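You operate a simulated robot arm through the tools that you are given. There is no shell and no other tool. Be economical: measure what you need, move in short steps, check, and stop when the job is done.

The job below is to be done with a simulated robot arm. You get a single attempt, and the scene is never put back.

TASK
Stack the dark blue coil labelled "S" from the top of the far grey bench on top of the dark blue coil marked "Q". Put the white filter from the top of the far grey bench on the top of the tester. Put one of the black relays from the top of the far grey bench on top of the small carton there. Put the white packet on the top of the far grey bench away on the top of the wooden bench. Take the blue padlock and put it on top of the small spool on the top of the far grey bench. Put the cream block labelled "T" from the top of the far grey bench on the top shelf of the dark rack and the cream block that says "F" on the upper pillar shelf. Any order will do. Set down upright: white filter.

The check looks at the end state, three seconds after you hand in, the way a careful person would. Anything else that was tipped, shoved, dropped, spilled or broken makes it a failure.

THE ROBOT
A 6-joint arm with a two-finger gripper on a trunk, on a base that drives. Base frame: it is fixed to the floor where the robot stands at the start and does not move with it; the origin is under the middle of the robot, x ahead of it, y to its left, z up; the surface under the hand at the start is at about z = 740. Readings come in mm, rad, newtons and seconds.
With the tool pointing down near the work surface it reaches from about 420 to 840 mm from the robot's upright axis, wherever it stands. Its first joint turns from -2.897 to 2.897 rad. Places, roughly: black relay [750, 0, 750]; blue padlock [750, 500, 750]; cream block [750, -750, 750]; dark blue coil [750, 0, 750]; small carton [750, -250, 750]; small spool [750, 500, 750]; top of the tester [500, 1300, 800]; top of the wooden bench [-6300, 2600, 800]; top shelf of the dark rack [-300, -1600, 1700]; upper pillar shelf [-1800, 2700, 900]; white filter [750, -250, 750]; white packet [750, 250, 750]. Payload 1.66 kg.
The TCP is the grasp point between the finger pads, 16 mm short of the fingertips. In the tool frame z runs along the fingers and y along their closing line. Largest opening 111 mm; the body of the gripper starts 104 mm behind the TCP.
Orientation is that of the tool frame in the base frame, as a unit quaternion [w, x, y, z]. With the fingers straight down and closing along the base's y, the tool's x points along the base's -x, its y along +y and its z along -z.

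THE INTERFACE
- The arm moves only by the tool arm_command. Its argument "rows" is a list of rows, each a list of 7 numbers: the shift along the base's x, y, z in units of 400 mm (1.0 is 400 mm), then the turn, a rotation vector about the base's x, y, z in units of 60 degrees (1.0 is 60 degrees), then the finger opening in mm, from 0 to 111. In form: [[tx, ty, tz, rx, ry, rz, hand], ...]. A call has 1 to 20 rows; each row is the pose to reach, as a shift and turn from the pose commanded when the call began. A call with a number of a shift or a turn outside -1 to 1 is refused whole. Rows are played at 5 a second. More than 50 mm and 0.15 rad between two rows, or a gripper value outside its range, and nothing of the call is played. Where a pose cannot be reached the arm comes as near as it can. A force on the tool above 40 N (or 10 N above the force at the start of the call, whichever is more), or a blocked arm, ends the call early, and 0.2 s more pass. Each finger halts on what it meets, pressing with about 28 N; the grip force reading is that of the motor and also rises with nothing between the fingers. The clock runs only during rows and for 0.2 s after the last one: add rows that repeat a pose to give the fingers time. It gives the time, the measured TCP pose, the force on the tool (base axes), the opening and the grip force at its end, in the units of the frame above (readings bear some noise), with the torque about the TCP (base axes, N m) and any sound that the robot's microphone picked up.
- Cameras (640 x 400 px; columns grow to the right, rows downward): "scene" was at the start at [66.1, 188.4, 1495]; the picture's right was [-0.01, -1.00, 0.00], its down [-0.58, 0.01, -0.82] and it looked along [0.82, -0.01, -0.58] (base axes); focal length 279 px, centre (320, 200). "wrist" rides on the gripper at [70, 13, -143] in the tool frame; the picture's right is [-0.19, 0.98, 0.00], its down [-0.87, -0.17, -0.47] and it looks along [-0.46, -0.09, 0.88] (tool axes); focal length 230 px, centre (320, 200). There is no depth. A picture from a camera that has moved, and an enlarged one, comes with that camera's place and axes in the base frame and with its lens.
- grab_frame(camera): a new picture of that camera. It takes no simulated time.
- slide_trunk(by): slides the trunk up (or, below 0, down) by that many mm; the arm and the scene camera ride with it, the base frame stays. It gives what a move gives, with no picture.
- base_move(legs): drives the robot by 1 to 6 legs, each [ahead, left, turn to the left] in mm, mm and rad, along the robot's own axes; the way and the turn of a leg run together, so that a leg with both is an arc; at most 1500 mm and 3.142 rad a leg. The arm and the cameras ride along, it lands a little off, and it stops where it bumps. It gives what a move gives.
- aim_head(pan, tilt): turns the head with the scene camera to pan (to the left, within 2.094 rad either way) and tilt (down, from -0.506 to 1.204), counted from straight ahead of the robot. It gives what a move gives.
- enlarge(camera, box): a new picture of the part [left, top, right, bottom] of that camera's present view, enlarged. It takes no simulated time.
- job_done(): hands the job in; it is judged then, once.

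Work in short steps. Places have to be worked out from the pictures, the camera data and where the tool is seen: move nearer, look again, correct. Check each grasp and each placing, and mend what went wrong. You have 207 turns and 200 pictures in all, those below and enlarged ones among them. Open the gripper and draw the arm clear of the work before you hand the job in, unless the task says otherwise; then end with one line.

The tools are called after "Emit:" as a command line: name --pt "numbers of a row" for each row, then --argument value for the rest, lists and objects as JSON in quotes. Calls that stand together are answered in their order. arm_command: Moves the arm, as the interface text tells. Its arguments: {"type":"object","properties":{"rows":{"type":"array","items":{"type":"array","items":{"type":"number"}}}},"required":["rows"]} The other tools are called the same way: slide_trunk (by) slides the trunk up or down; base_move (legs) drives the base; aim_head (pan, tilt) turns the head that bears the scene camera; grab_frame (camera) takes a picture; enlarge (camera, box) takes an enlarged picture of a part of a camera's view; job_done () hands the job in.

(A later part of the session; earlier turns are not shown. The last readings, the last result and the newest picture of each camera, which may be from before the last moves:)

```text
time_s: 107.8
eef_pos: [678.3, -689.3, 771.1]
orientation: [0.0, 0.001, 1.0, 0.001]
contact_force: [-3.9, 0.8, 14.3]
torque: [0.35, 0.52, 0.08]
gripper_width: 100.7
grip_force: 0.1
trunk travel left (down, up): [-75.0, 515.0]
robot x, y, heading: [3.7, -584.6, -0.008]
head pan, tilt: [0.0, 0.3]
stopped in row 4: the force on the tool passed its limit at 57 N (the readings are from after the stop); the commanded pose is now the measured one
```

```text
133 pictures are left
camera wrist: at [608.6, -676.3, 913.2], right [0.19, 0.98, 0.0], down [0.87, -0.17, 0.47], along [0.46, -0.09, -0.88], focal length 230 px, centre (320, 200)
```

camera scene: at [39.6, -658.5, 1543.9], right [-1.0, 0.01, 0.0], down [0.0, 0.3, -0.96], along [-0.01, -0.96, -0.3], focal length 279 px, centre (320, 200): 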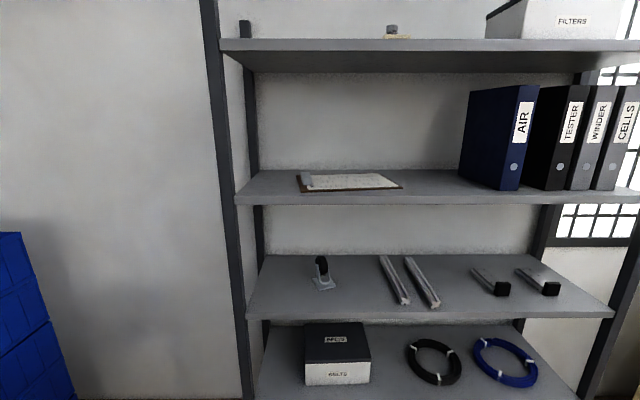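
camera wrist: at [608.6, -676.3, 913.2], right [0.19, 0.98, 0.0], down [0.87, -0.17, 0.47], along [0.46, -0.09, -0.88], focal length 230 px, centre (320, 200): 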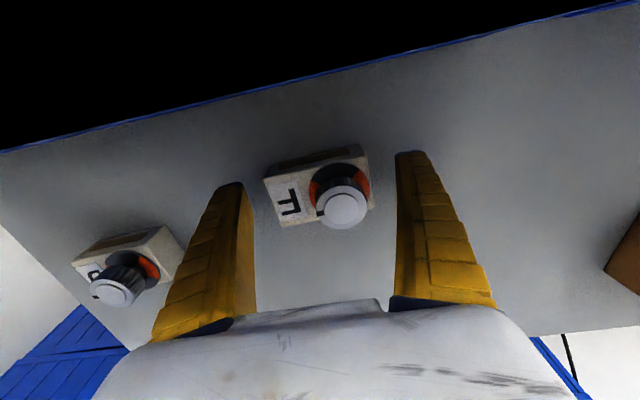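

The wrist camera touched the bin rim (the block is untouched). I rise and turn the hand 90° so the camera hangs clear, gripping across the short side instead.

Emit:
arm_command --pt "0.01 0 0.08 0 0 0 100" --pt "0.01 0 0.2 0 0 0 100" --pt "0.01 0 0.3 0 0 0 100"

Emit:
aim_head --pan -0.3 --tilt 0.7

Emit:
grab_frame --camera "scene"

Emit:
grab_frame --camera "wrist"

```text
time_s: 108.6
eef_pos: [684.7, -689.9, 891.0]
orientation: [0.0, 0.002, 1.0, 0.0]
contact_force: [-0.8, -0.1, 0.2]
torque: [0.02, 0.01, 0.02]
gripper_width: 100.6
grip_force: 0.8
trunk travel left (down, up): [-75.0, 515.0]
robot x, y, heading: [7.3, -582.2, -0.009]
head pan, tilt: [0.0, 0.3]
```

```text
time_s: 109.4
eef_pos: [684.0, -688.9, 890.2]
orientation: [-0.001, 0.001, 1.0, 0.001]
contact_force: [-0.2, -0.1, 0.4]
torque: [0.05, 0.0, -0.02]
gripper_width: 100.5
grip_force: 0.6
trunk travel left (down, up): [-75.0, 515.0]
robot x, y, heading: [4.2, -585.2, -0.008]
head pan, tilt: [-0.3, 0.7]
```

```text
132 pictures are left
camera scene: at [64.7, -420.6, 1487.9], right [-0.3, -0.95, 0.0], down [-0.61, 0.19, -0.77], along [0.73, -0.23, -0.64], focal length 279 px, centre (320, 200)
```

scene: 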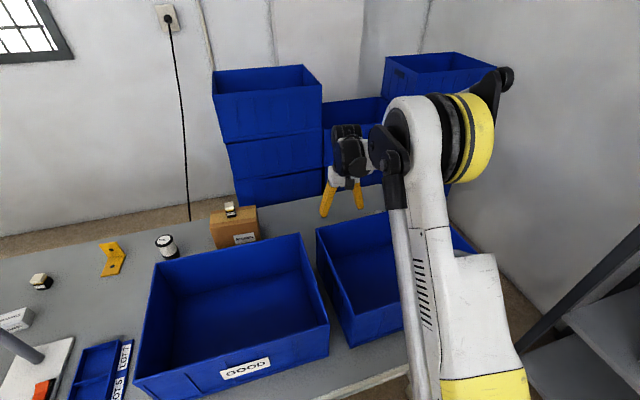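

```text
131 pictures are left
camera wrist: at [614.8, -676.5, 1032.1], right [0.19, 0.98, 0.0], down [0.87, -0.17, 0.47], along [0.46, -0.09, -0.88], focal length 230 px, centre (320, 200)
```

wrist: 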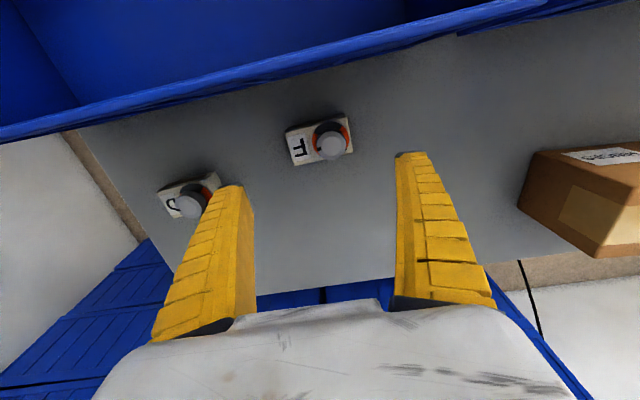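

I rotate -90° about z in two calls.

Emit:
arm_command --pt "0 0 0 0 0 -0.13 80" --pt "0 0 0 0 0 -0.26 80" --pt "0 0 0 0 0 -0.39 80" --pt "0 0 0 0 0 -0.52 80" --pt "0 0 0 0 0 -0.65 80" --pt "0 0 0 0 0 -0.75 80"

Emit:
arm_command --pt "0 0 0 0 0 -0.13 80" --pt "0 0 0 0 0 -0.26 80" --pt "0 0 0 0 0 -0.39 80" --pt "0 0 0 0 0 -0.52 80" --pt "0 0 0 0 0 -0.65 80" --pt "0 0 0 0 0 -0.75 80"

Emit:
grab_frame --camera "wrist"

```text
time_s: 110.8
eef_pos: [683.9, -689.4, 889.2]
orientation: [0.0, 0.386, 0.923, 0.0]
contact_force: [-0.7, -0.7, -1.1]
torque: [-0.01, -0.03, 0.01]
gripper_width: 81.2
grip_force: 0.9
trunk travel left (down, up): [-75.0, 515.0]
robot x, y, heading: [4.3, -584.7, -0.009]
head pan, tilt: [-0.3, 0.7]
```

```text
time_s: 112.2
eef_pos: [682.6, -689.3, 889.2]
orientation: [0.0, 0.709, 0.705, 0.0]
contact_force: [-0.1, 0.3, 0.1]
torque: [-0.01, 0.0, -0.03]
gripper_width: 81.3
grip_force: 0.6
trunk travel left (down, up): [-75.0, 515.0]
robot x, y, heading: [-1.1, -583.3, -0.01]
head pan, tilt: [-0.3, 0.7]
```

```text
130 pictures are left
camera wrist: at [697.3, -620.4, 1031.9], right [0.98, -0.2, 0.0], down [-0.17, -0.86, 0.47], along [-0.09, -0.46, -0.88], focal length 230 px, centre (320, 200)
```

wrist: 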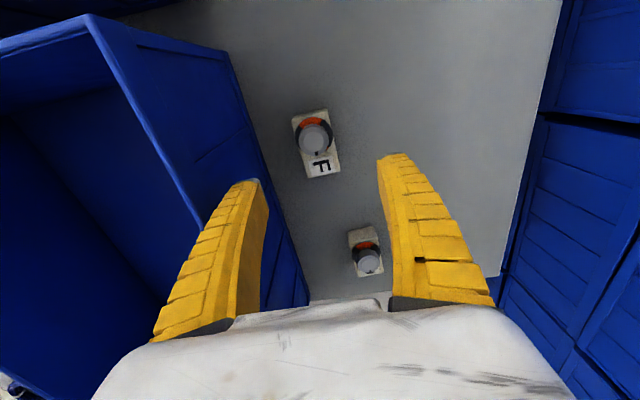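

F remains at (680,-689); with the bin wall at x≈603 there's about 18 mm clearance for the hand body. I lower carefully and grip.

Emit:
arm_command --pt "-0.005 0 -0.1 0 0 0 66" --pt "-0.005 0 -0.2 0 0 0 66" --pt "-0.005 0 -0.29 0 0 0 66" --pt "-0.005 0 -0.322 0 0 0 66"

Emit:
grab_frame --camera "wrist"

```text
time_s: 113.2
eef_pos: [682.1, -690.1, 761.8]
orientation: [0.0, 0.708, 0.706, 0.0]
contact_force: [0.1, 0.3, 0.3]
torque: [0.01, -0.04, 0.01]
gripper_width: 67.9
grip_force: 1.8
trunk travel left (down, up): [-75.0, 515.0]
robot x, y, heading: [8.8, -585.4, -0.008]
head pan, tilt: [-0.3, 0.7]
```

```text
129 pictures are left
camera wrist: at [695.6, -620.7, 902.7], right [0.98, -0.19, 0.0], down [-0.17, -0.87, 0.47], along [-0.09, -0.46, -0.88], focal length 230 px, centre (320, 200)
```

wrist: 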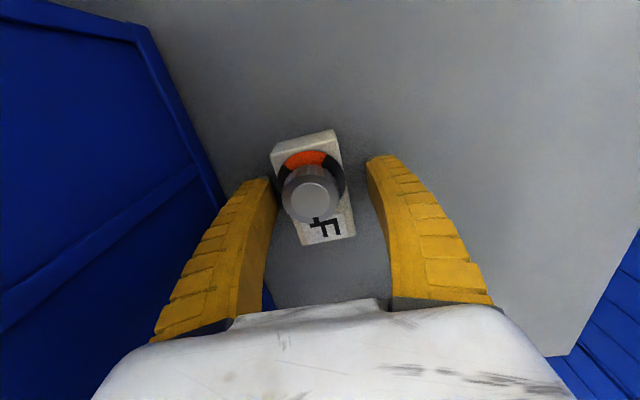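

I shift 3 mm to centre and close.

Emit:
arm_command --pt "-0.008 0 0 0 0 0 66" --pt "-0.008 0 0 0 0 0 30" --pt "-0.008 0 0 0 0 0 30" --pt "-0.008 0 0 0 0 0 30"

Emit:
arm_command --pt "0 0 0.1 0 0 0 30" --pt "0 0 0.2 0 0 0 30" --pt "0 0 0.32 0 0 0 30" --pt "0 0 0.44 0 0 0 30" --pt "0 0 0.56 0 0 0 30" --pt "-0.05 0 0.66 0 0 0 30" --pt "-0.15 0 0.72 0 0 0 30" --pt "-0.25 0 0.75 0 0 0 30" --pt "-0.35 0 0.75 0 0 0 30" --pt "-0.45 0 0.75 0 0 0 30"

Emit:
grab_frame --camera "wrist"

```text
time_s: 114.2
eef_pos: [677.5, -690.3, 760.3]
orientation: [0.001, 0.709, 0.705, 0.0]
contact_force: [1.7, -0.6, 8.7]
torque: [-0.03, -0.01, 0.15]
gripper_width: 38.4
grip_force: 28.1
trunk travel left (down, up): [-75.0, 515.0]
robot x, y, heading: [2.8, -586.1, -0.004]
head pan, tilt: [-0.3, 0.7]
```

```text
time_s: 116.4
eef_pos: [498.1, -687.9, 1060.5]
orientation: [0.0, 0.709, 0.705, 0.001]
contact_force: [0.0, 0.2, -2.6]
torque: [-0.01, -0.01, 0.0]
gripper_width: 36.8
grip_force: 27.5
trunk travel left (down, up): [-75.0, 515.0]
robot x, y, heading: [5.6, -587.7, -0.01]
head pan, tilt: [-0.3, 0.7]
```

```text
128 pictures are left
camera wrist: at [511.3, -619.6, 1202.8], right [0.98, -0.19, 0.0], down [-0.17, -0.87, 0.47], along [-0.09, -0.46, -0.88], focal length 230 px, centre (320, 200)
```

wrist: 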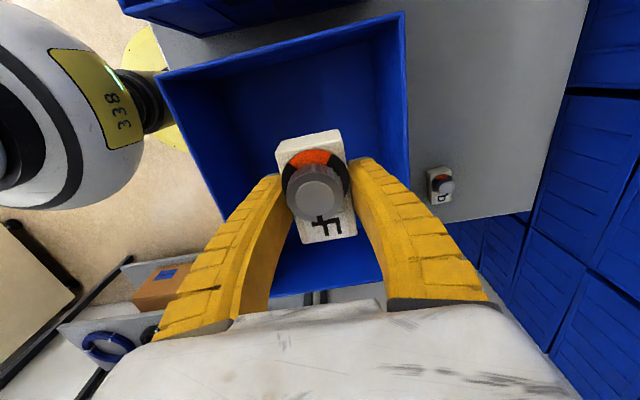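

F is held. I back off from the bench, turn left and drive toward the pillar, stopping well short to look.

Emit:
base_move --legs '[[-300, 0, 0], [0, 0, 1.92], [1400, 0, 0], [700, 0, 0]]'

Emit:
aim_head --pan 0.1 --tilt 0.35

Emit:
grab_frame --camera "scene"

```text
time_s: 133.1
eef_pos: [-1054.4, 1913.0, 1061.2]
orientation: [0.0, -0.17, 0.985, 0.0]
contact_force: [0.0, -0.8, -2.3]
torque: [-0.03, 0.01, -0.02]
gripper_width: 36.5
grip_force: 28.5
trunk travel left (down, up): [-75.0, 515.0]
robot x, y, heading: [-980.2, 1413.6, 1.901]
head pan, tilt: [-0.3, 0.7]
```

```text
time_s: 134.0
eef_pos: [-1054.1, 1913.6, 1060.0]
orientation: [-0.001, -0.169, 0.986, 0.0]
contact_force: [-0.2, 0.0, -2.0]
torque: [0.0, 0.02, 0.03]
gripper_width: 36.8
grip_force: 27.9
trunk travel left (down, up): [-75.0, 515.0]
robot x, y, heading: [-984.6, 1412.3, 1.904]
head pan, tilt: [0.099, 0.351]
```

```text
127 pictures are left
camera scene: at [-1198.8, 1415.6, 1519.2], right [0.91, 0.42, 0.0], down [0.15, -0.31, -0.94], along [-0.4, 0.85, -0.34], focal length 279 px, centre (320, 200)
```

scene: 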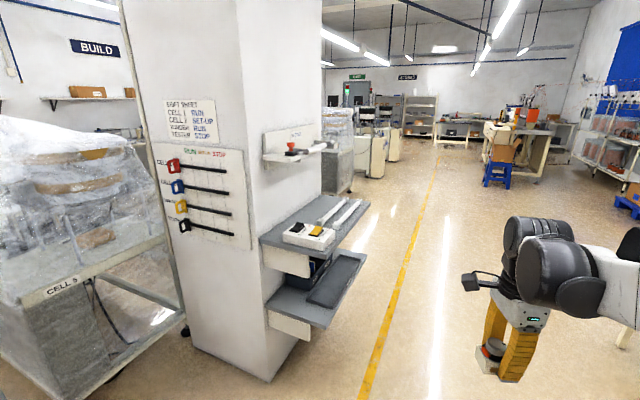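

The upper pillar shelf (z≈900) is on the pillar's +x face, y 2360–3040. I drive round to face it from the open side.

Emit:
base_move --legs '[[0, 0, -0.28], [1250, 0, 0], [0, 0, 1.52]]'

Emit:
aim_head --pan 0 --tilt 0.55

Emit:
grab_frame --camera "scene"

```text
time_s: 144.9
eef_pos: [-1550.4, 2755.8, 1059.3]
orientation: [0.0, 0.714, -0.7, 0.0]
contact_force: [-0.1, -0.5, -1.7]
torque: [0.04, 0.0, 0.0]
gripper_width: 36.7
grip_force: 28.3
trunk travel left (down, up): [-75.0, 515.0]
robot x, y, heading: [-1054.7, 2659.3, -3.13]
head pan, tilt: [0.099, 0.351]
```

```text
time_s: 145.7
eef_pos: [-1551.2, 2754.6, 1060.6]
orientation: [0.0, 0.713, -0.701, 0.0]
contact_force: [-0.2, 0.9, -2.5]
torque: [-0.02, 0.0, 0.0]
gripper_width: 36.9
grip_force: 28.9
trunk travel left (down, up): [-75.0, 515.0]
robot x, y, heading: [-1052.8, 2661.9, -3.13]
head pan, tilt: [0.0, 0.55]
```

```text
126 pictures are left
camera scene: at [-1124.5, 2469.8, 1501.0], right [-0.01, 1.0, 0.0], down [0.52, 0.01, -0.85], along [-0.85, -0.01, -0.52], focal length 279 px, centre (320, 200)
```

scene: 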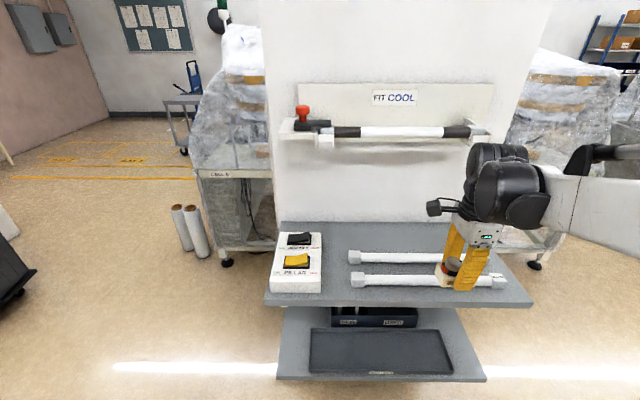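

The shelf carries a white control box at the left and two rods. I enlarge to measure the free spaces.

Emit:
enlarge --camera "scene" --box '[250, 200, 410, 310]'

Emit:
enlarge --camera "scene" --box '[390, 200, 550, 310]'

Emit:
enlarge --camera "scene" --box '[260, 80, 520, 240]'

```text
3.64 times, centred on (330, 255) of scene
camera zoom: at [-1124.5, 2469.8, 1501.0], right [-0.01, 1.0, 0.0], down [0.52, 0.01, -0.85], along [-0.85, -0.01, -0.52], focal length 1013 px, centre (284, 0)
```

zoom: 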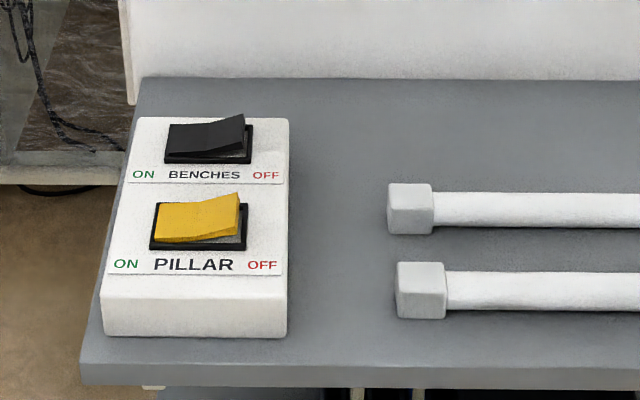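

```text
3.64 times, centred on (470, 255) of scene
camera zoom: at [-1124.5, 2469.8, 1501.0], right [-0.01, 1.0, 0.0], down [0.52, 0.01, -0.85], along [-0.85, -0.01, -0.52], focal length 1013 px, centre (-226, 0)
```

zoom: 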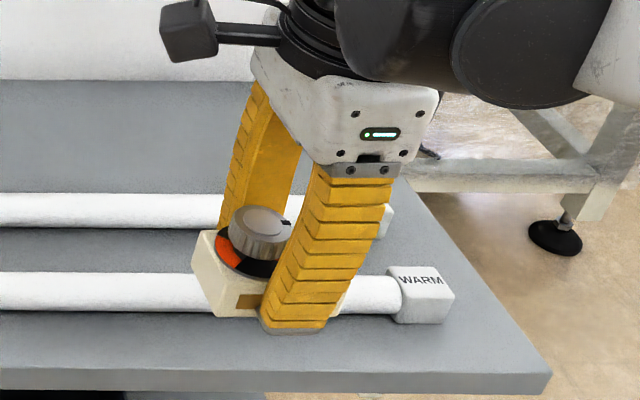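

```text
2.46 times, centred on (390, 160) of scene
camera zoom: at [-1124.5, 2469.8, 1501.0], right [-0.01, 1.0, 0.0], down [0.52, 0.01, -0.85], along [-0.85, -0.01, -0.52], focal length 686 px, centre (148, 298)
```

zoom: 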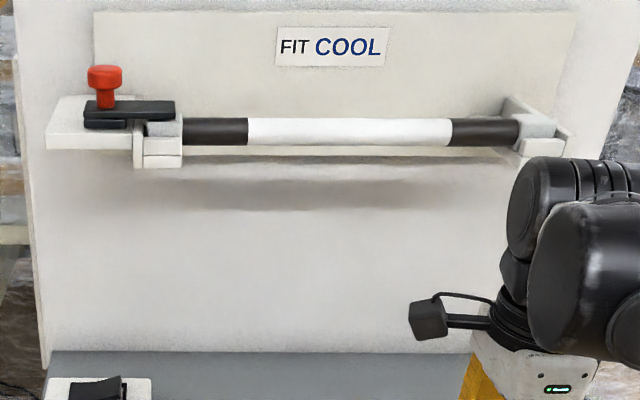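

The best free spot is the gap between the box (y≤2465) and the rod caps (y≥2547); at x≈-1709 the right finger fits between the two caps. I first turn the hand +89° so the fingers close along y.

Emit:
arm_command --pt "0 0 0 0 0 0.13 30" --pt "0 0 0 0 0 0.26 30" --pt "0 0 0 0 0 0.39 30" --pt "0 0 0 0 0 0.52 30" --pt "0 0 0 0 0 0.65 30" --pt "0 0 0 0 0 0.742 30"

Emit:
arm_command --pt "0 0 0 0 0 0.13 30" --pt "0 0 0 0 0 0.26 30" --pt "0 0 0 0 0 0.39 30" --pt "0 0 0 0 0 0.52 30" --pt "0 0 0 0 0 0.65 30" --pt "0 0 0 0 0 0.742 30" --pt "0 -0.1 0 0 0 0.742 30" --pt "0 -0.2 0 0 0 0.742 30" --pt "0 -0.3 0 0 0 0.742 30" --pt "0 -0.4 0 0 0 0.742 30" --pt "0 -0.5 0 0 0 0.742 30" --pt "-0.1 -0.58 0 0 0 0.742 30" --pt "-0.2 -0.58 0 0 0 0.742 30"

Emit:
grab_frame --camera "wrist"

```text
time_s: 147.1
eef_pos: [-1551.5, 2756.2, 1060.6]
orientation: [0.001, 0.926, -0.378, 0.0]
contact_force: [0.4, 0.3, -1.9]
torque: [-0.01, -0.01, -0.04]
gripper_width: 36.8
grip_force: 28.1
trunk travel left (down, up): [-75.0, 515.0]
robot x, y, heading: [-1053.8, 2658.6, -3.129]
head pan, tilt: [0.0, 0.55]
```

```text
refused: row 12 steps farther than a row can; nothing moved
```

```text
122 pictures are left
camera wrist: at [-1510.8, 2696.6, 1202.3], right [-0.82, -0.57, 0.0], down [-0.5, 0.73, 0.47], along [-0.27, 0.39, -0.88], focal length 230 px, centre (320, 200)
```

wrist: 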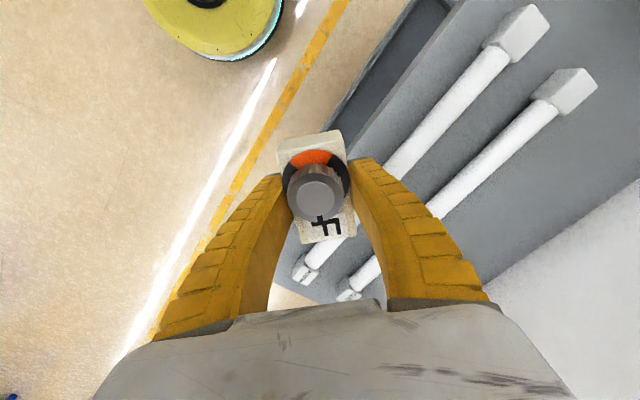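

I redo the second half with smaller steps.

Emit:
arm_command --pt "0 0 0 0 0 0.13 30" --pt "0 0 0 0 0 0.26 30" --pt "0 0 0 0 0 0.39 30" --pt "0 0 0 0 0 0.52 30" --pt "0 0 0 0 0 0.65 30" --pt "0 0 0 0 0 0.742 30" --pt "0 -0.1 0 0 0 0.742 30" --pt "0 -0.2 0 0 0 0.742 30" --pt "0 -0.3 0 0 0 0.742 30" --pt "0 -0.4 0 0 0 0.742 30" --pt "0 -0.5 0 0 0 0.742 30" --pt "0 -0.58 0 0 0 0.742 30" --pt "-0.1 -0.58 0 0 0 0.742 30" --pt "-0.2 -0.58 0 0 0 0.742 30"

Emit:
grab_frame --camera "wrist"

Emit:
grab_frame --camera "scene"

```text
time_s: 150.1
eef_pos: [-1634.1, 2523.3, 1060.3]
orientation: [0.0, 1.0, 0.0, 0.0]
contact_force: [-0.2, -0.6, -2.4]
torque: [-0.01, 0.01, 0.02]
gripper_width: 36.4
grip_force: 27.8
trunk travel left (down, up): [-75.0, 515.0]
robot x, y, heading: [-1056.8, 2664.0, -3.13]
head pan, tilt: [0.0, 0.55]
```

```text
121 pictures are left
camera wrist: at [-1563.6, 2509.1, 1201.6], right [-0.19, -0.98, 0.0], down [-0.87, 0.17, 0.47], along [-0.46, 0.09, -0.88], focal length 230 px, centre (320, 200)
```

wrist: 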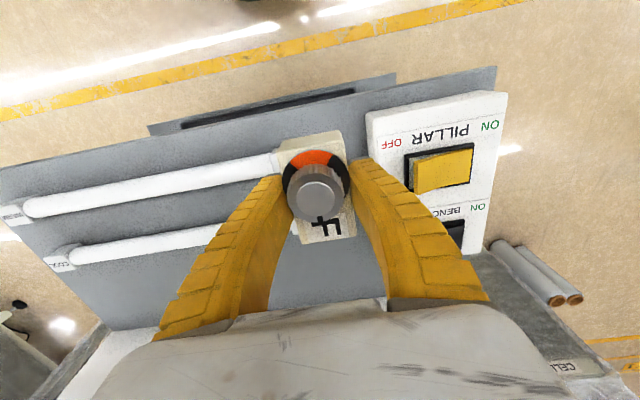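

```text
120 pictures are left
camera scene: at [-1125.4, 2469.7, 1500.9], right [-0.01, 1.0, 0.0], down [0.52, 0.01, -0.85], along [-0.85, -0.01, -0.52], focal length 279 px, centre (320, 200)
```

scene: 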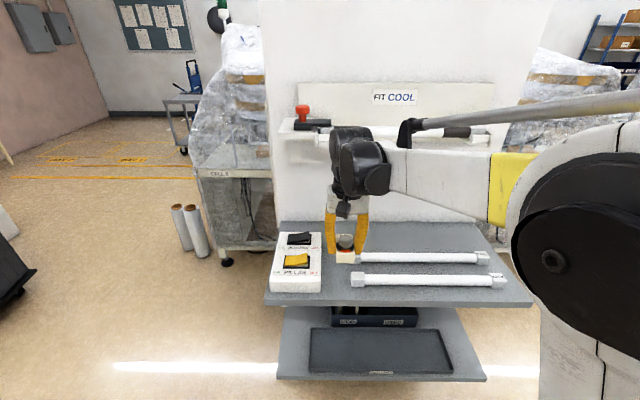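

Box edge confirmed at y≈2466. I move to x≈-1709, y≈2517 and lower partway to look.

Emit:
arm_command --pt "-0.1 -0.01 0 0 0 0 30" --pt "-0.188 -0.016 0 0 0 0 30" --pt "-0.188 -0.016 -0.1 0 0 0 30" --pt "-0.188 -0.016 -0.19 0 0 0 30"

Emit:
grab_frame --camera "wrist"

Emit:
enlarge --camera "scene" --box '[260, 200, 420, 300]'

```text
time_s: 151.1
eef_pos: [-1705.5, 2517.0, 984.5]
orientation: [-0.001, 1.0, 0.0, 0.001]
contact_force: [-0.6, -0.9, -2.5]
torque: [0.02, -0.01, 0.0]
gripper_width: 36.7
grip_force: 27.6
trunk travel left (down, up): [-75.0, 515.0]
robot x, y, heading: [-1057.1, 2657.6, -3.129]
head pan, tilt: [0.0, 0.55]
```

```text
119 pictures are left
camera wrist: at [-1636.4, 2503.6, 1125.9], right [-0.19, -0.98, 0.0], down [-0.87, 0.17, 0.47], along [-0.46, 0.09, -0.88], focal length 230 px, centre (320, 200)
```

wrist: 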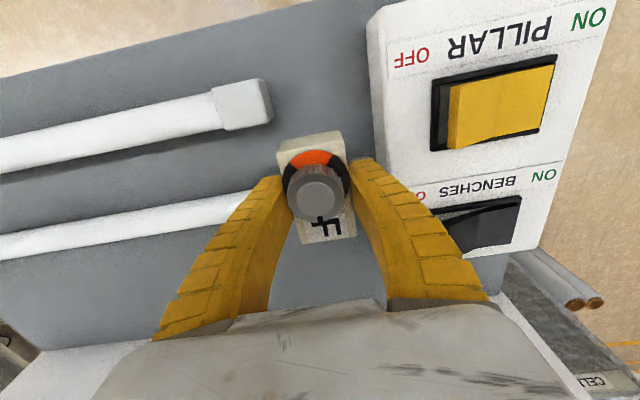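

```text
4.00 times, centred on (340, 250) of scene
camera zoom: at [-1124.7, 2469.7, 1500.9], right [-0.01, 1.0, 0.0], down [0.52, 0.01, -0.85], along [-0.85, -0.01, -0.52], focal length 1114 px, centre (240, 0)
```

zoom: 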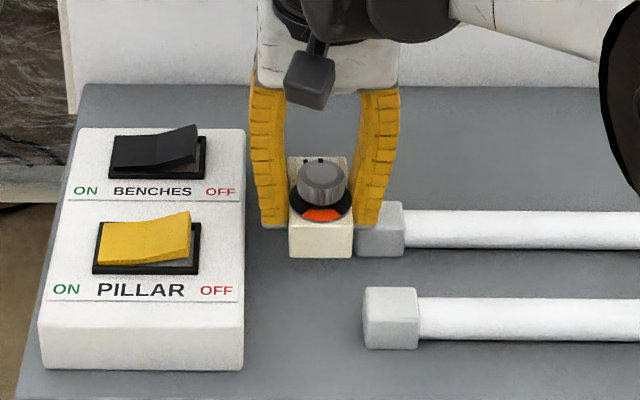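

The wrist view puts the rod caps at x≈-1644 and -1733, so the gap centre is x≈-1689. I shift accordingly and lower to just above the shelf.

Emit:
arm_command --pt "0.04 -0.007 0 0 0 0 30" --pt "0.04 -0.007 -0.06 0 0 0 30" --pt "0.04 -0.007 -0.11 0 0 0 30"

Emit:
grab_frame --camera "wrist"

Emit:
enlarge --camera "scene" --box '[260, 200, 420, 300]'

```text
time_s: 151.9
eef_pos: [-1691.8, 2515.7, 940.4]
orientation: [0.002, 1.0, 0.0, 0.0]
contact_force: [-2.6, -0.5, 7.4]
torque: [0.06, -0.3, -0.03]
gripper_width: 38.1
grip_force: 27.8
trunk travel left (down, up): [-75.0, 515.0]
robot x, y, heading: [-1053.1, 2664.3, -3.129]
head pan, tilt: [0.0, 0.55]
```

```text
117 pictures are left
camera wrist: at [-1620.5, 2500.5, 1083.4], right [-0.19, -0.98, 0.0], down [-0.87, 0.17, 0.47], along [-0.46, 0.09, -0.88], focal length 230 px, centre (320, 200)
```

wrist: 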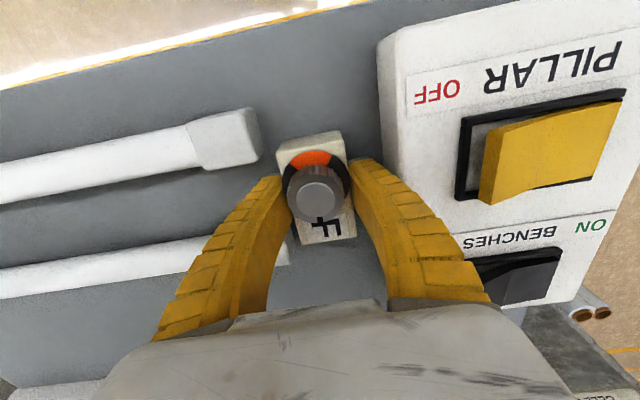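

```text
4.00 times, centred on (340, 250) of scene
camera zoom: at [-1123.8, 2469.9, 1501.2], right [-0.01, 1.0, 0.0], down [0.52, 0.01, -0.85], along [-0.85, -0.01, -0.52], focal length 1114 px, centre (240, 0)
```

zoom: 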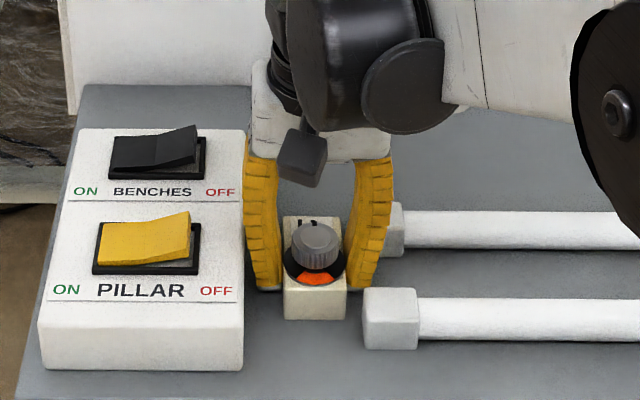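

There's light contact already (7 N), so the shelf is nearer z≈920. I press down slightly to confirm it is the block resting flat.

Emit:
arm_command --pt "0 0 -0.003 0 0 0 30" --pt "0 0 -0.003 0 0 0 30"

Emit:
enlarge --camera "wrist" --box '[200, 100, 440, 250]'

Emit:
enlarge --camera "scene" --box '[300, 230, 380, 290]'

```text
time_s: 152.5
eef_pos: [-1691.2, 2512.5, 939.2]
orientation: [0.0, 1.0, 0.0, -0.001]
contact_force: [-6.4, -2.5, 15.4]
torque: [-0.06, -0.09, -0.03]
gripper_width: 40.6
grip_force: 27.7
trunk travel left (down, up): [-75.0, 515.0]
robot x, y, heading: [-1055.0, 2661.4, -3.128]
head pan, tilt: [0.0, 0.55]
```

```text
2.67 times, centred on (320, 175) of wrist
camera zoom: at [-1620.4, 2500.5, 1082.3], right [-0.19, -0.98, 0.0], down [-0.87, 0.17, 0.47], along [-0.46, 0.09, -0.88], focal length 614 px, centre (320, 267)
```

zoom: 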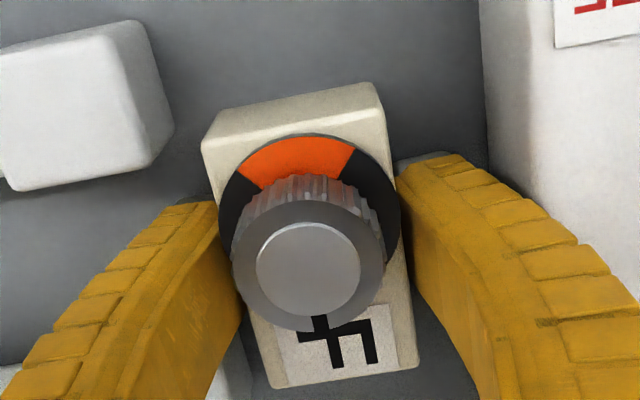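

```text
6.67 times, centred on (340, 260) of scene
camera zoom: at [-1123.7, 2469.8, 1501.1], right [-0.01, 1.0, 0.0], down [0.52, 0.01, -0.85], along [-0.85, -0.01, -0.52], focal length 1857 px, centre (187, -200)
```

zoom: 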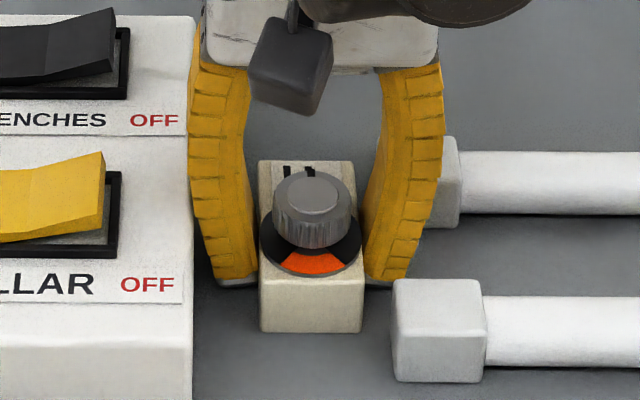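

F rests on the shelf with all clear. I open a little and rise.

Emit:
arm_command --pt "0 0 0.003 0 0 0 48" --pt "0 0 0.003 0 0 0 54" --pt "0 0 0.003 0 0 0 54" --pt "0 0 0.05 0 0 0 54" --pt "0 0 0.15 0 0 0 54" --pt "0 0 0.25 0 0 0 54" --pt "0.1 0 0.3 0 0 0 54" --pt "0.22 0 0.3 0 0 0 54"

Emit:
grab_frame --camera "scene"

```text
time_s: 154.3
eef_pos: [-1601.4, 2515.9, 1059.1]
orientation: [0.0, 1.0, 0.0, 0.0]
contact_force: [0.0, -0.7, -0.1]
torque: [0.0, 0.03, -0.02]
gripper_width: 55.8
grip_force: 0.8
trunk travel left (down, up): [-75.0, 515.0]
robot x, y, heading: [-1055.6, 2663.1, -3.127]
head pan, tilt: [0.0, 0.55]
```

```text
113 pictures are left
camera scene: at [-1123.4, 2469.9, 1501.1], right [-0.01, 1.0, 0.0], down [0.52, 0.01, -0.85], along [-0.85, -0.01, -0.52], focal length 279 px, centre (320, 200)
```

scene: 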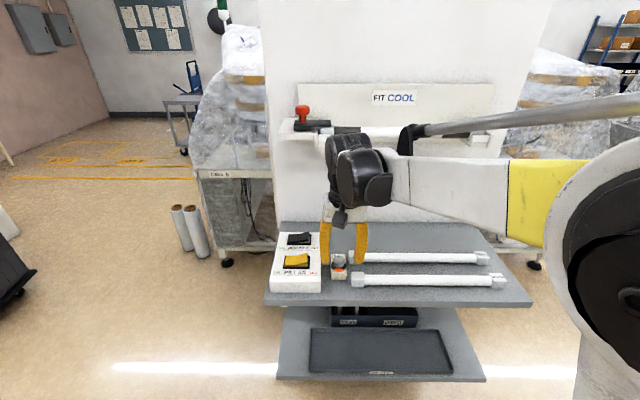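

F is on the upper pillar shelf. Now I drive back to the bench.

Emit:
base_move --legs '[[0, 0, 1.93], [1400, 0, 0], [900, 0, 0], [0, 0, 1.2]]'

Emit:
aim_head --pan 0.2 --tilt 0.6

Emit:
grab_frame --camera "scene"

```text
time_s: 173.3
eef_pos: [325.9, 641.3, 1058.6]
orientation: [0.0, 0.005, 1.0, 0.001]
contact_force: [0.3, -0.5, -0.5]
torque: [0.0, -0.01, -0.01]
gripper_width: 55.9
grip_force: 1.1
trunk travel left (down, up): [-75.0, 515.0]
robot x, y, heading: [-221.5, 500.5, 0.004]
head pan, tilt: [0.0, 0.55]
```

```text
time_s: 174.0
eef_pos: [325.3, 641.3, 1058.1]
orientation: [0.0, 0.005, 1.0, 0.0]
contact_force: [-0.2, 0.1, -0.3]
torque: [0.02, 0.0, 0.02]
gripper_width: 56.2
grip_force: 1.5
trunk travel left (down, up): [-75.0, 515.0]
robot x, y, heading: [-222.4, 498.4, 0.003]
head pan, tilt: [0.201, 0.6]
```

```text
112 pictures are left
camera scene: at [-158.9, 706.9, 1496.5], right [0.2, -0.98, 0.0], down [-0.55, -0.11, -0.83], along [0.81, 0.17, -0.56], focal length 279 px, centre (320, 200)
```

scene: 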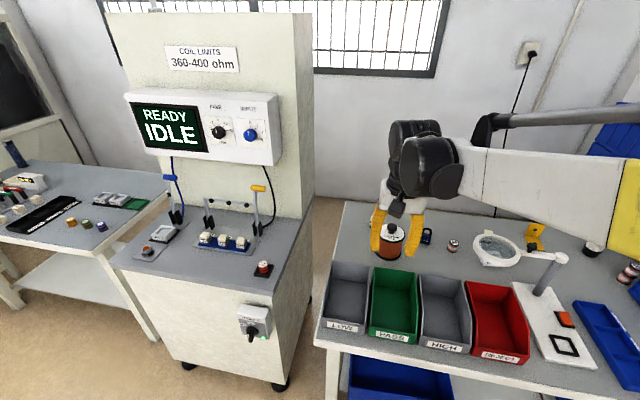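

I drive 220 mm ahead to the bench and look at padlock and spool from above.

Emit:
base_move --legs '[[222, 0, 0]]'

Emit:
arm_command --pt "0.1 -0.04 0 0 0 0 80" --pt "0.2 -0.08 0 0 0 0 80" --pt "0.28 -0.15 -0.04 0 0 0 80" --pt "0.36 -0.22 -0.08 0 0 0 80"

Emit:
grab_frame --camera "wrist"

Emit:
aim_head --pan 0 --tilt 0.7

Emit:
grab_frame --camera "scene"

```text
time_s: 175.7
eef_pos: [548.7, 642.2, 1057.5]
orientation: [-0.001, 0.004, 1.0, 0.0]
contact_force: [0.0, -0.4, 0.7]
torque: [-0.01, 0.0, 0.0]
gripper_width: 56.0
grip_force: 0.9
trunk travel left (down, up): [-75.0, 515.0]
robot x, y, heading: [1.0, 504.0, 0.005]
head pan, tilt: [0.201, 0.6]
```

```text
time_s: 176.7
eef_pos: [695.1, 552.1, 1025.3]
orientation: [0.0, 0.003, 1.0, 0.001]
contact_force: [-0.5, -0.3, -0.6]
torque: [-0.01, -0.03, 0.01]
gripper_width: 81.4
grip_force: 0.7
trunk travel left (down, up): [-75.0, 515.0]
robot x, y, heading: [-0.8, 503.4, 0.001]
head pan, tilt: [0.201, 0.6]
```

```text
111 pictures are left
camera wrist: at [624.6, 565.5, 1167.4], right [0.2, 0.98, 0.0], down [0.86, -0.17, 0.47], along [0.46, -0.09, -0.88], focal length 230 px, centre (320, 200)
```

wrist: 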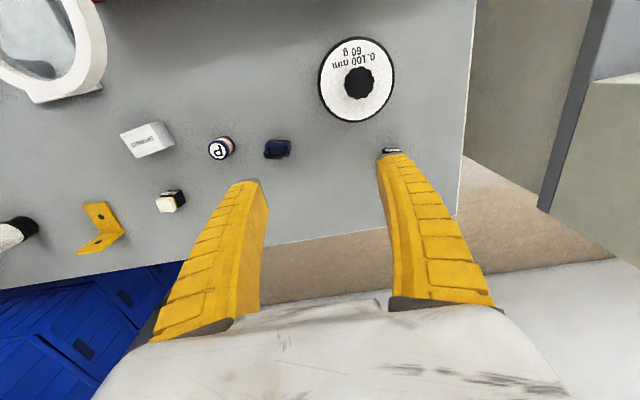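

```text
time_s: 177.5
eef_pos: [693.1, 552.4, 1025.1]
orientation: [0.0, 0.005, 1.0, 0.0]
contact_force: [0.6, 1.0, -0.3]
torque: [-0.02, 0.04, -0.02]
gripper_width: 81.4
grip_force: 0.9
trunk travel left (down, up): [-75.0, 515.0]
robot x, y, heading: [3.7, 500.7, 0.001]
head pan, tilt: [0.0, 0.7]
```

```text
110 pictures are left
camera scene: at [61.9, 690.2, 1487.9], right [0.0, -1.0, 0.0], down [-0.64, 0.0, -0.77], along [0.77, 0.0, -0.64], focal length 279 px, centre (320, 200)
```

scene: 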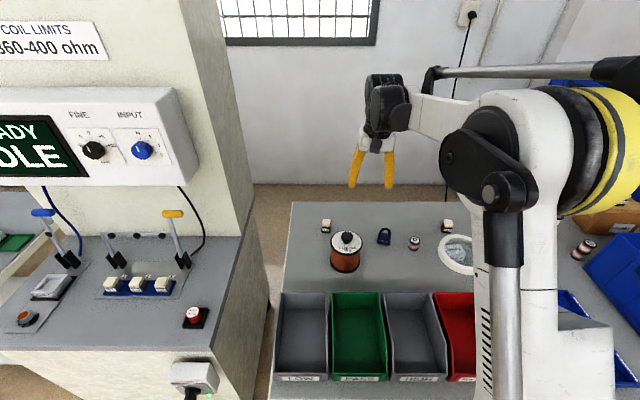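

I enlarge the spool and padlock.

Emit:
enlarge --camera "wrist" --box '[240, 20, 420, 170]'

Emit:
enlarge --camera "scene" --box '[310, 210, 430, 285]'

```text
2.67 times, centred on (330, 95) of wrist
camera zoom: at [623.6, 566.2, 1167.9], right [0.2, 0.98, 0.0], down [0.86, -0.17, 0.47], along [0.46, -0.09, -0.88], focal length 614 px, centre (293, 480)
```

zoom: 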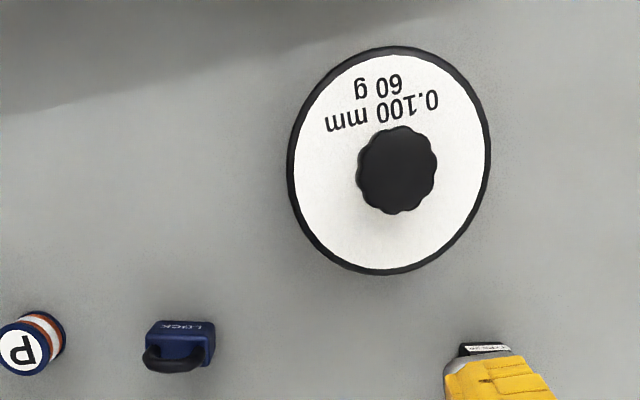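

```text
5.33 times, centred on (370, 248) of scene
camera zoom: at [61.9, 690.2, 1487.9], right [0.0, -1.0, 0.0], down [-0.64, 0.0, -0.77], along [0.77, 0.0, -0.64], focal length 1486 px, centre (53, -53)
```

zoom: 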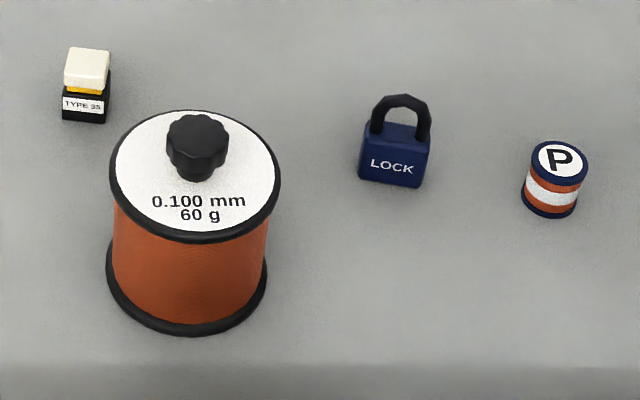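

Spool centre ≈ (636,608), top ≈848 mm, with a fixed knob in the middle; the padlock (41×22 mm, at (719,469)) fits on the annulus in front of the knob. I move over the padlock.

Emit:
arm_command --pt "0.02 -0.07 -0.08 0 0 -0.09 80" --pt "0.04 -0.14 -0.15 0 0 -0.18 80" --pt "0.065 -0.2075 -0.22 0 0 -0.18 75" --pt "0.065 -0.2075 -0.33 0 0 -0.18 75" --pt "0.065 -0.2075 -0.43 0 0 -0.18 75"

Emit:
grab_frame --camera "wrist"

Emit:
enlarge --camera "wrist" --box '[250, 110, 390, 210]'

```text
time_s: 178.7
eef_pos: [719.6, 470.1, 852.9]
orientation: [0.0, 0.098, 0.995, 0.0]
contact_force: [0.1, 0.1, -0.1]
torque: [0.0, -0.02, 0.02]
gripper_width: 76.5
grip_force: 0.9
trunk travel left (down, up): [-75.0, 515.0]
robot x, y, heading: [-3.0, 498.7, 0.001]
head pan, tilt: [0.0, 0.7]
```

```text
107 pictures are left
camera wrist: at [653.9, 496.5, 996.5], right [0.38, 0.93, 0.0], down [0.82, -0.33, 0.47], along [0.44, -0.18, -0.88], focal length 230 px, centre (320, 200)
```

wrist: 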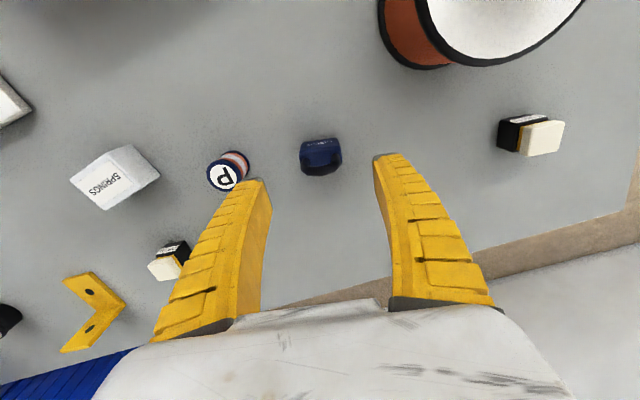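

```text
4.00 times, centred on (320, 160) of wrist
camera zoom: at [653.9, 496.5, 996.5], right [0.38, 0.93, 0.0], down [0.82, -0.33, 0.47], along [0.44, -0.18, -0.88], focal length 920 px, centre (320, 360)
```

zoom: 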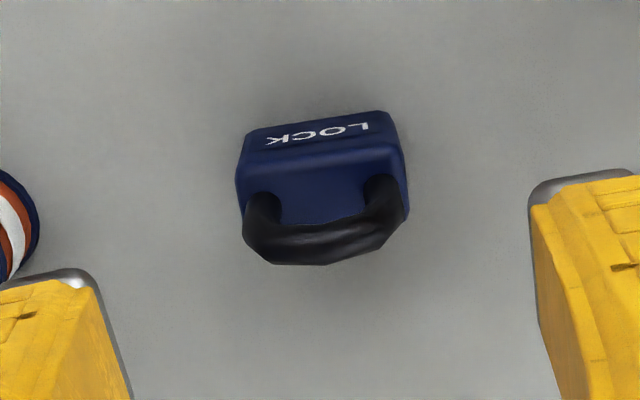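

Padlock is centred at (718,470), yaw ≈ -0.28 rad. I turn a touch more, lower to z≈761 and close.

Emit:
arm_command --pt "-0.004 0.001 -0.08 0 0 -0.08 75" --pt "-0.004 0.001 -0.16 0 0 -0.08 75" --pt "-0.004 0.001 -0.21 0 0 -0.08 75" --pt "-0.004 0.001 -0.23 0 0 -0.08 75" --pt "-0.004 0.001 -0.23 0 0 -0.08 30" --pt "-0.004 0.001 -0.23 0 0 -0.08 30" --pt "-0.004 0.001 -0.23 0 0 -0.08 30"

Emit:
enlarge --camera "wrist" --box '[220, 110, 420, 260]'

```text
time_s: 180.3
eef_pos: [717.0, 469.4, 762.8]
orientation: [0.001, 0.14, 0.99, 0.0]
contact_force: [1.0, -0.3, 5.6]
torque: [0.0, -0.07, 0.04]
gripper_width: 37.5
grip_force: 27.6
trunk travel left (down, up): [-75.0, 515.0]
robot x, y, heading: [-2.0, 501.0, 0.009]
head pan, tilt: [0.0, 0.7]
```

```text
2.67 times, centred on (320, 185) of wrist
camera zoom: at [654.4, 501.8, 905.3], right [0.45, 0.89, 0.0], down [0.79, -0.4, 0.47], along [0.42, -0.21, -0.88], focal length 614 px, centre (320, 240)
```

zoom: 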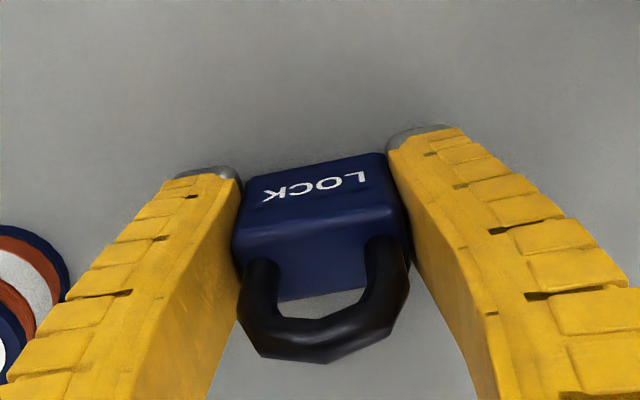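

Padlock held. I lift it and bring it near the spool, straightening the hand.

Emit:
arm_command --pt "0 0 0.1 0 0 0 30" --pt "0 0 0.2 0 0 0 30" --pt "0 0 0.32 0 0 0 30" --pt "0 0 0.44 0 0 0 30" --pt "-0.05 0.05 0.5 0 0 0.1 30" --pt "-0.12 0.13 0.52 0 0 0.2 30" --pt "-0.19 0.21 0.52 0 0 0.268 30" --pt "-0.26 0.29 0.52 0 0 0.268 30" --pt "-0.32 0.34 0.52 0 0 0.268 30"

Emit:
grab_frame --camera "wrist"

Emit:
enlarge --camera "scene" --box '[290, 180, 430, 280]'

```text
time_s: 182.3
eef_pos: [588.6, 607.8, 971.6]
orientation: [-0.001, 0.0, 1.0, 0.0]
contact_force: [-0.3, -0.5, -0.1]
torque: [-0.02, 0.01, 0.01]
gripper_width: 36.8
grip_force: 27.8
trunk travel left (down, up): [-75.0, 515.0]
robot x, y, heading: [0.3, 500.3, -0.0]
head pan, tilt: [0.0, 0.7]
```

```text
104 pictures are left
camera wrist: at [519.5, 620.7, 1113.4], right [0.19, 0.98, 0.0], down [0.87, -0.17, 0.47], along [0.46, -0.09, -0.88], focal length 230 px, centre (320, 200)
```

wrist: 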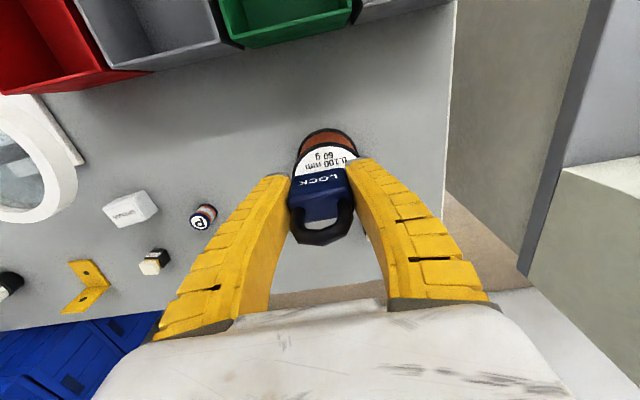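

```text
4.00 times, centred on (360, 230) of scene
camera zoom: at [61.8, 690.3, 1487.9], right [0.0, -1.0, 0.0], down [-0.64, 0.0, -0.77], along [0.77, 0.0, -0.64], focal length 1114 px, centre (160, 80)
```

zoom: 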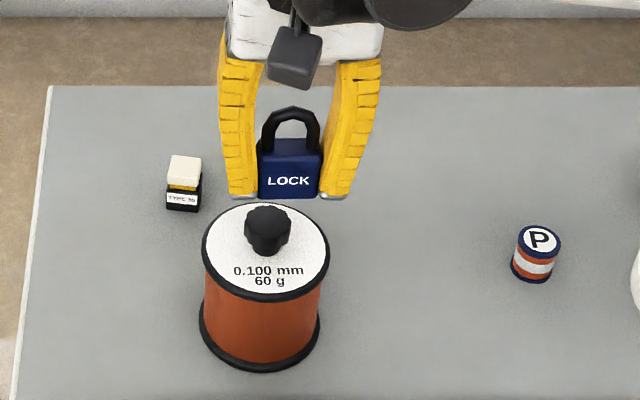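

I move over the front part of the disc, lower partway and check the gap to the knob.

Emit:
arm_command --pt "0.034 0.003 0 0 0 0 30" --pt "0.034 0.003 -0.09 0 0 0 30" --pt "0.034 0.003 -0.17 0 0 0 30" --pt "0.034 0.003 -0.2 0 0 0 30"

Emit:
enlarge --camera "wrist" --box '[220, 80, 420, 230]'

Emit:
enlarge --camera "scene" --box '[310, 200, 410, 275]'

```text
time_s: 183.3
eef_pos: [603.1, 608.3, 889.4]
orientation: [0.0, -0.001, 1.0, 0.0]
contact_force: [-0.3, 0.0, -0.5]
torque: [0.01, 0.03, 0.02]
gripper_width: 36.5
grip_force: 27.5
trunk travel left (down, up): [-75.0, 515.0]
robot x, y, heading: [-1.5, 500.6, 0.003]
head pan, tilt: [0.0, 0.7]
```

```text
2.67 times, centred on (320, 155) of wrist
camera zoom: at [533.8, 620.9, 1032.5], right [0.19, 0.98, 0.0], down [0.87, -0.17, 0.47], along [0.46, -0.09, -0.88], focal length 614 px, centre (320, 320)
```

zoom: 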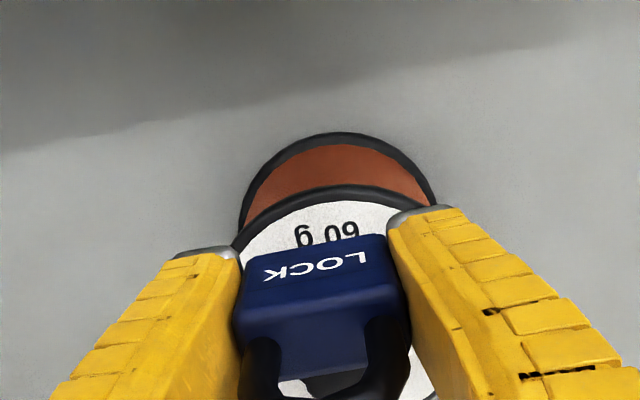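

```text
5.33 times, centred on (360, 238) of scene
camera zoom: at [62.2, 690.2, 1487.8], right [0.0, -1.0, 0.0], down [-0.64, 0.0, -0.76], along [0.76, 0.0, -0.64], focal length 1486 px, centre (107, 0)
```

zoom: 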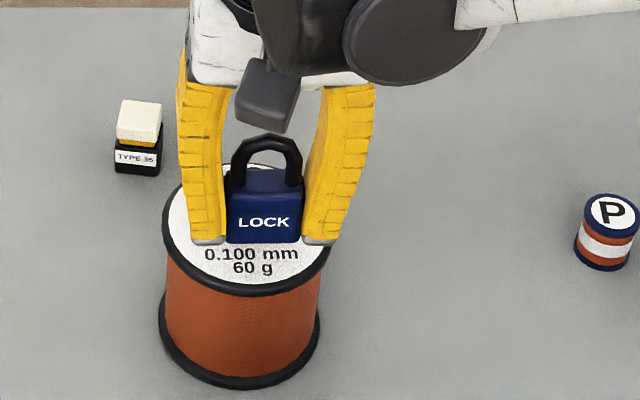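

From both views the disc top is nearer z≈834 with its centre ≈ (636,610). I correct 2 mm in x and y and lower to just above.

Emit:
arm_command --pt "0.005 0.005 0 0 0 0 30" --pt "0.005 0.005 -0.035 0 0 0 30" --pt "0.005 0.005 -0.05 0 0 0 30" --pt "0.005 0.005 -0.06 0 0 0 30"

Emit:
enlarge --camera "scene" --box '[310, 200, 410, 275]'

```text
time_s: 184.3
eef_pos: [604.9, 608.5, 866.8]
orientation: [0.001, 0.0, 1.0, 0.0]
contact_force: [0.1, 0.4, -1.0]
torque: [0.0, -0.03, 0.01]
gripper_width: 36.7
grip_force: 28.1
trunk travel left (down, up): [-75.0, 515.0]
robot x, y, heading: [-0.8, 498.1, 0.002]
head pan, tilt: [0.0, 0.7]
```

```text
5.33 times, centred on (360, 238) of scene
camera zoom: at [62.1, 690.1, 1487.8], right [0.0, -1.0, 0.0], down [-0.64, 0.0, -0.76], along [0.76, 0.0, -0.64], focal length 1486 px, centre (107, 0)
```

zoom: 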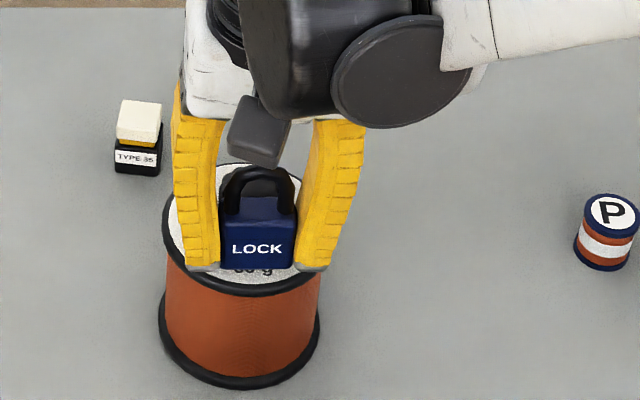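

Aligned within a couple of millimetres. I lower in small steps to contact.

Emit:
arm_command --pt "0 0.003 -0.01 0 0 0 30" --pt "0 0.003 -0.015 0 0 0 30" --pt "0 0.003 -0.019 0 0 0 30" --pt "0 0.003 -0.022 0 0 0 30"

```text
time_s: 185.3
eef_pos: [605.0, 610.3, 858.3]
orientation: [0.0, 0.0, 1.0, 0.0]
contact_force: [2.5, 0.2, 5.9]
torque: [0.01, -0.08, 0.01]
gripper_width: 37.8
grip_force: 27.9
trunk travel left (down, up): [-75.0, 515.0]
robot x, y, heading: [-4.0, 499.1, 0.006]
head pan, tilt: [0.0, 0.7]
```

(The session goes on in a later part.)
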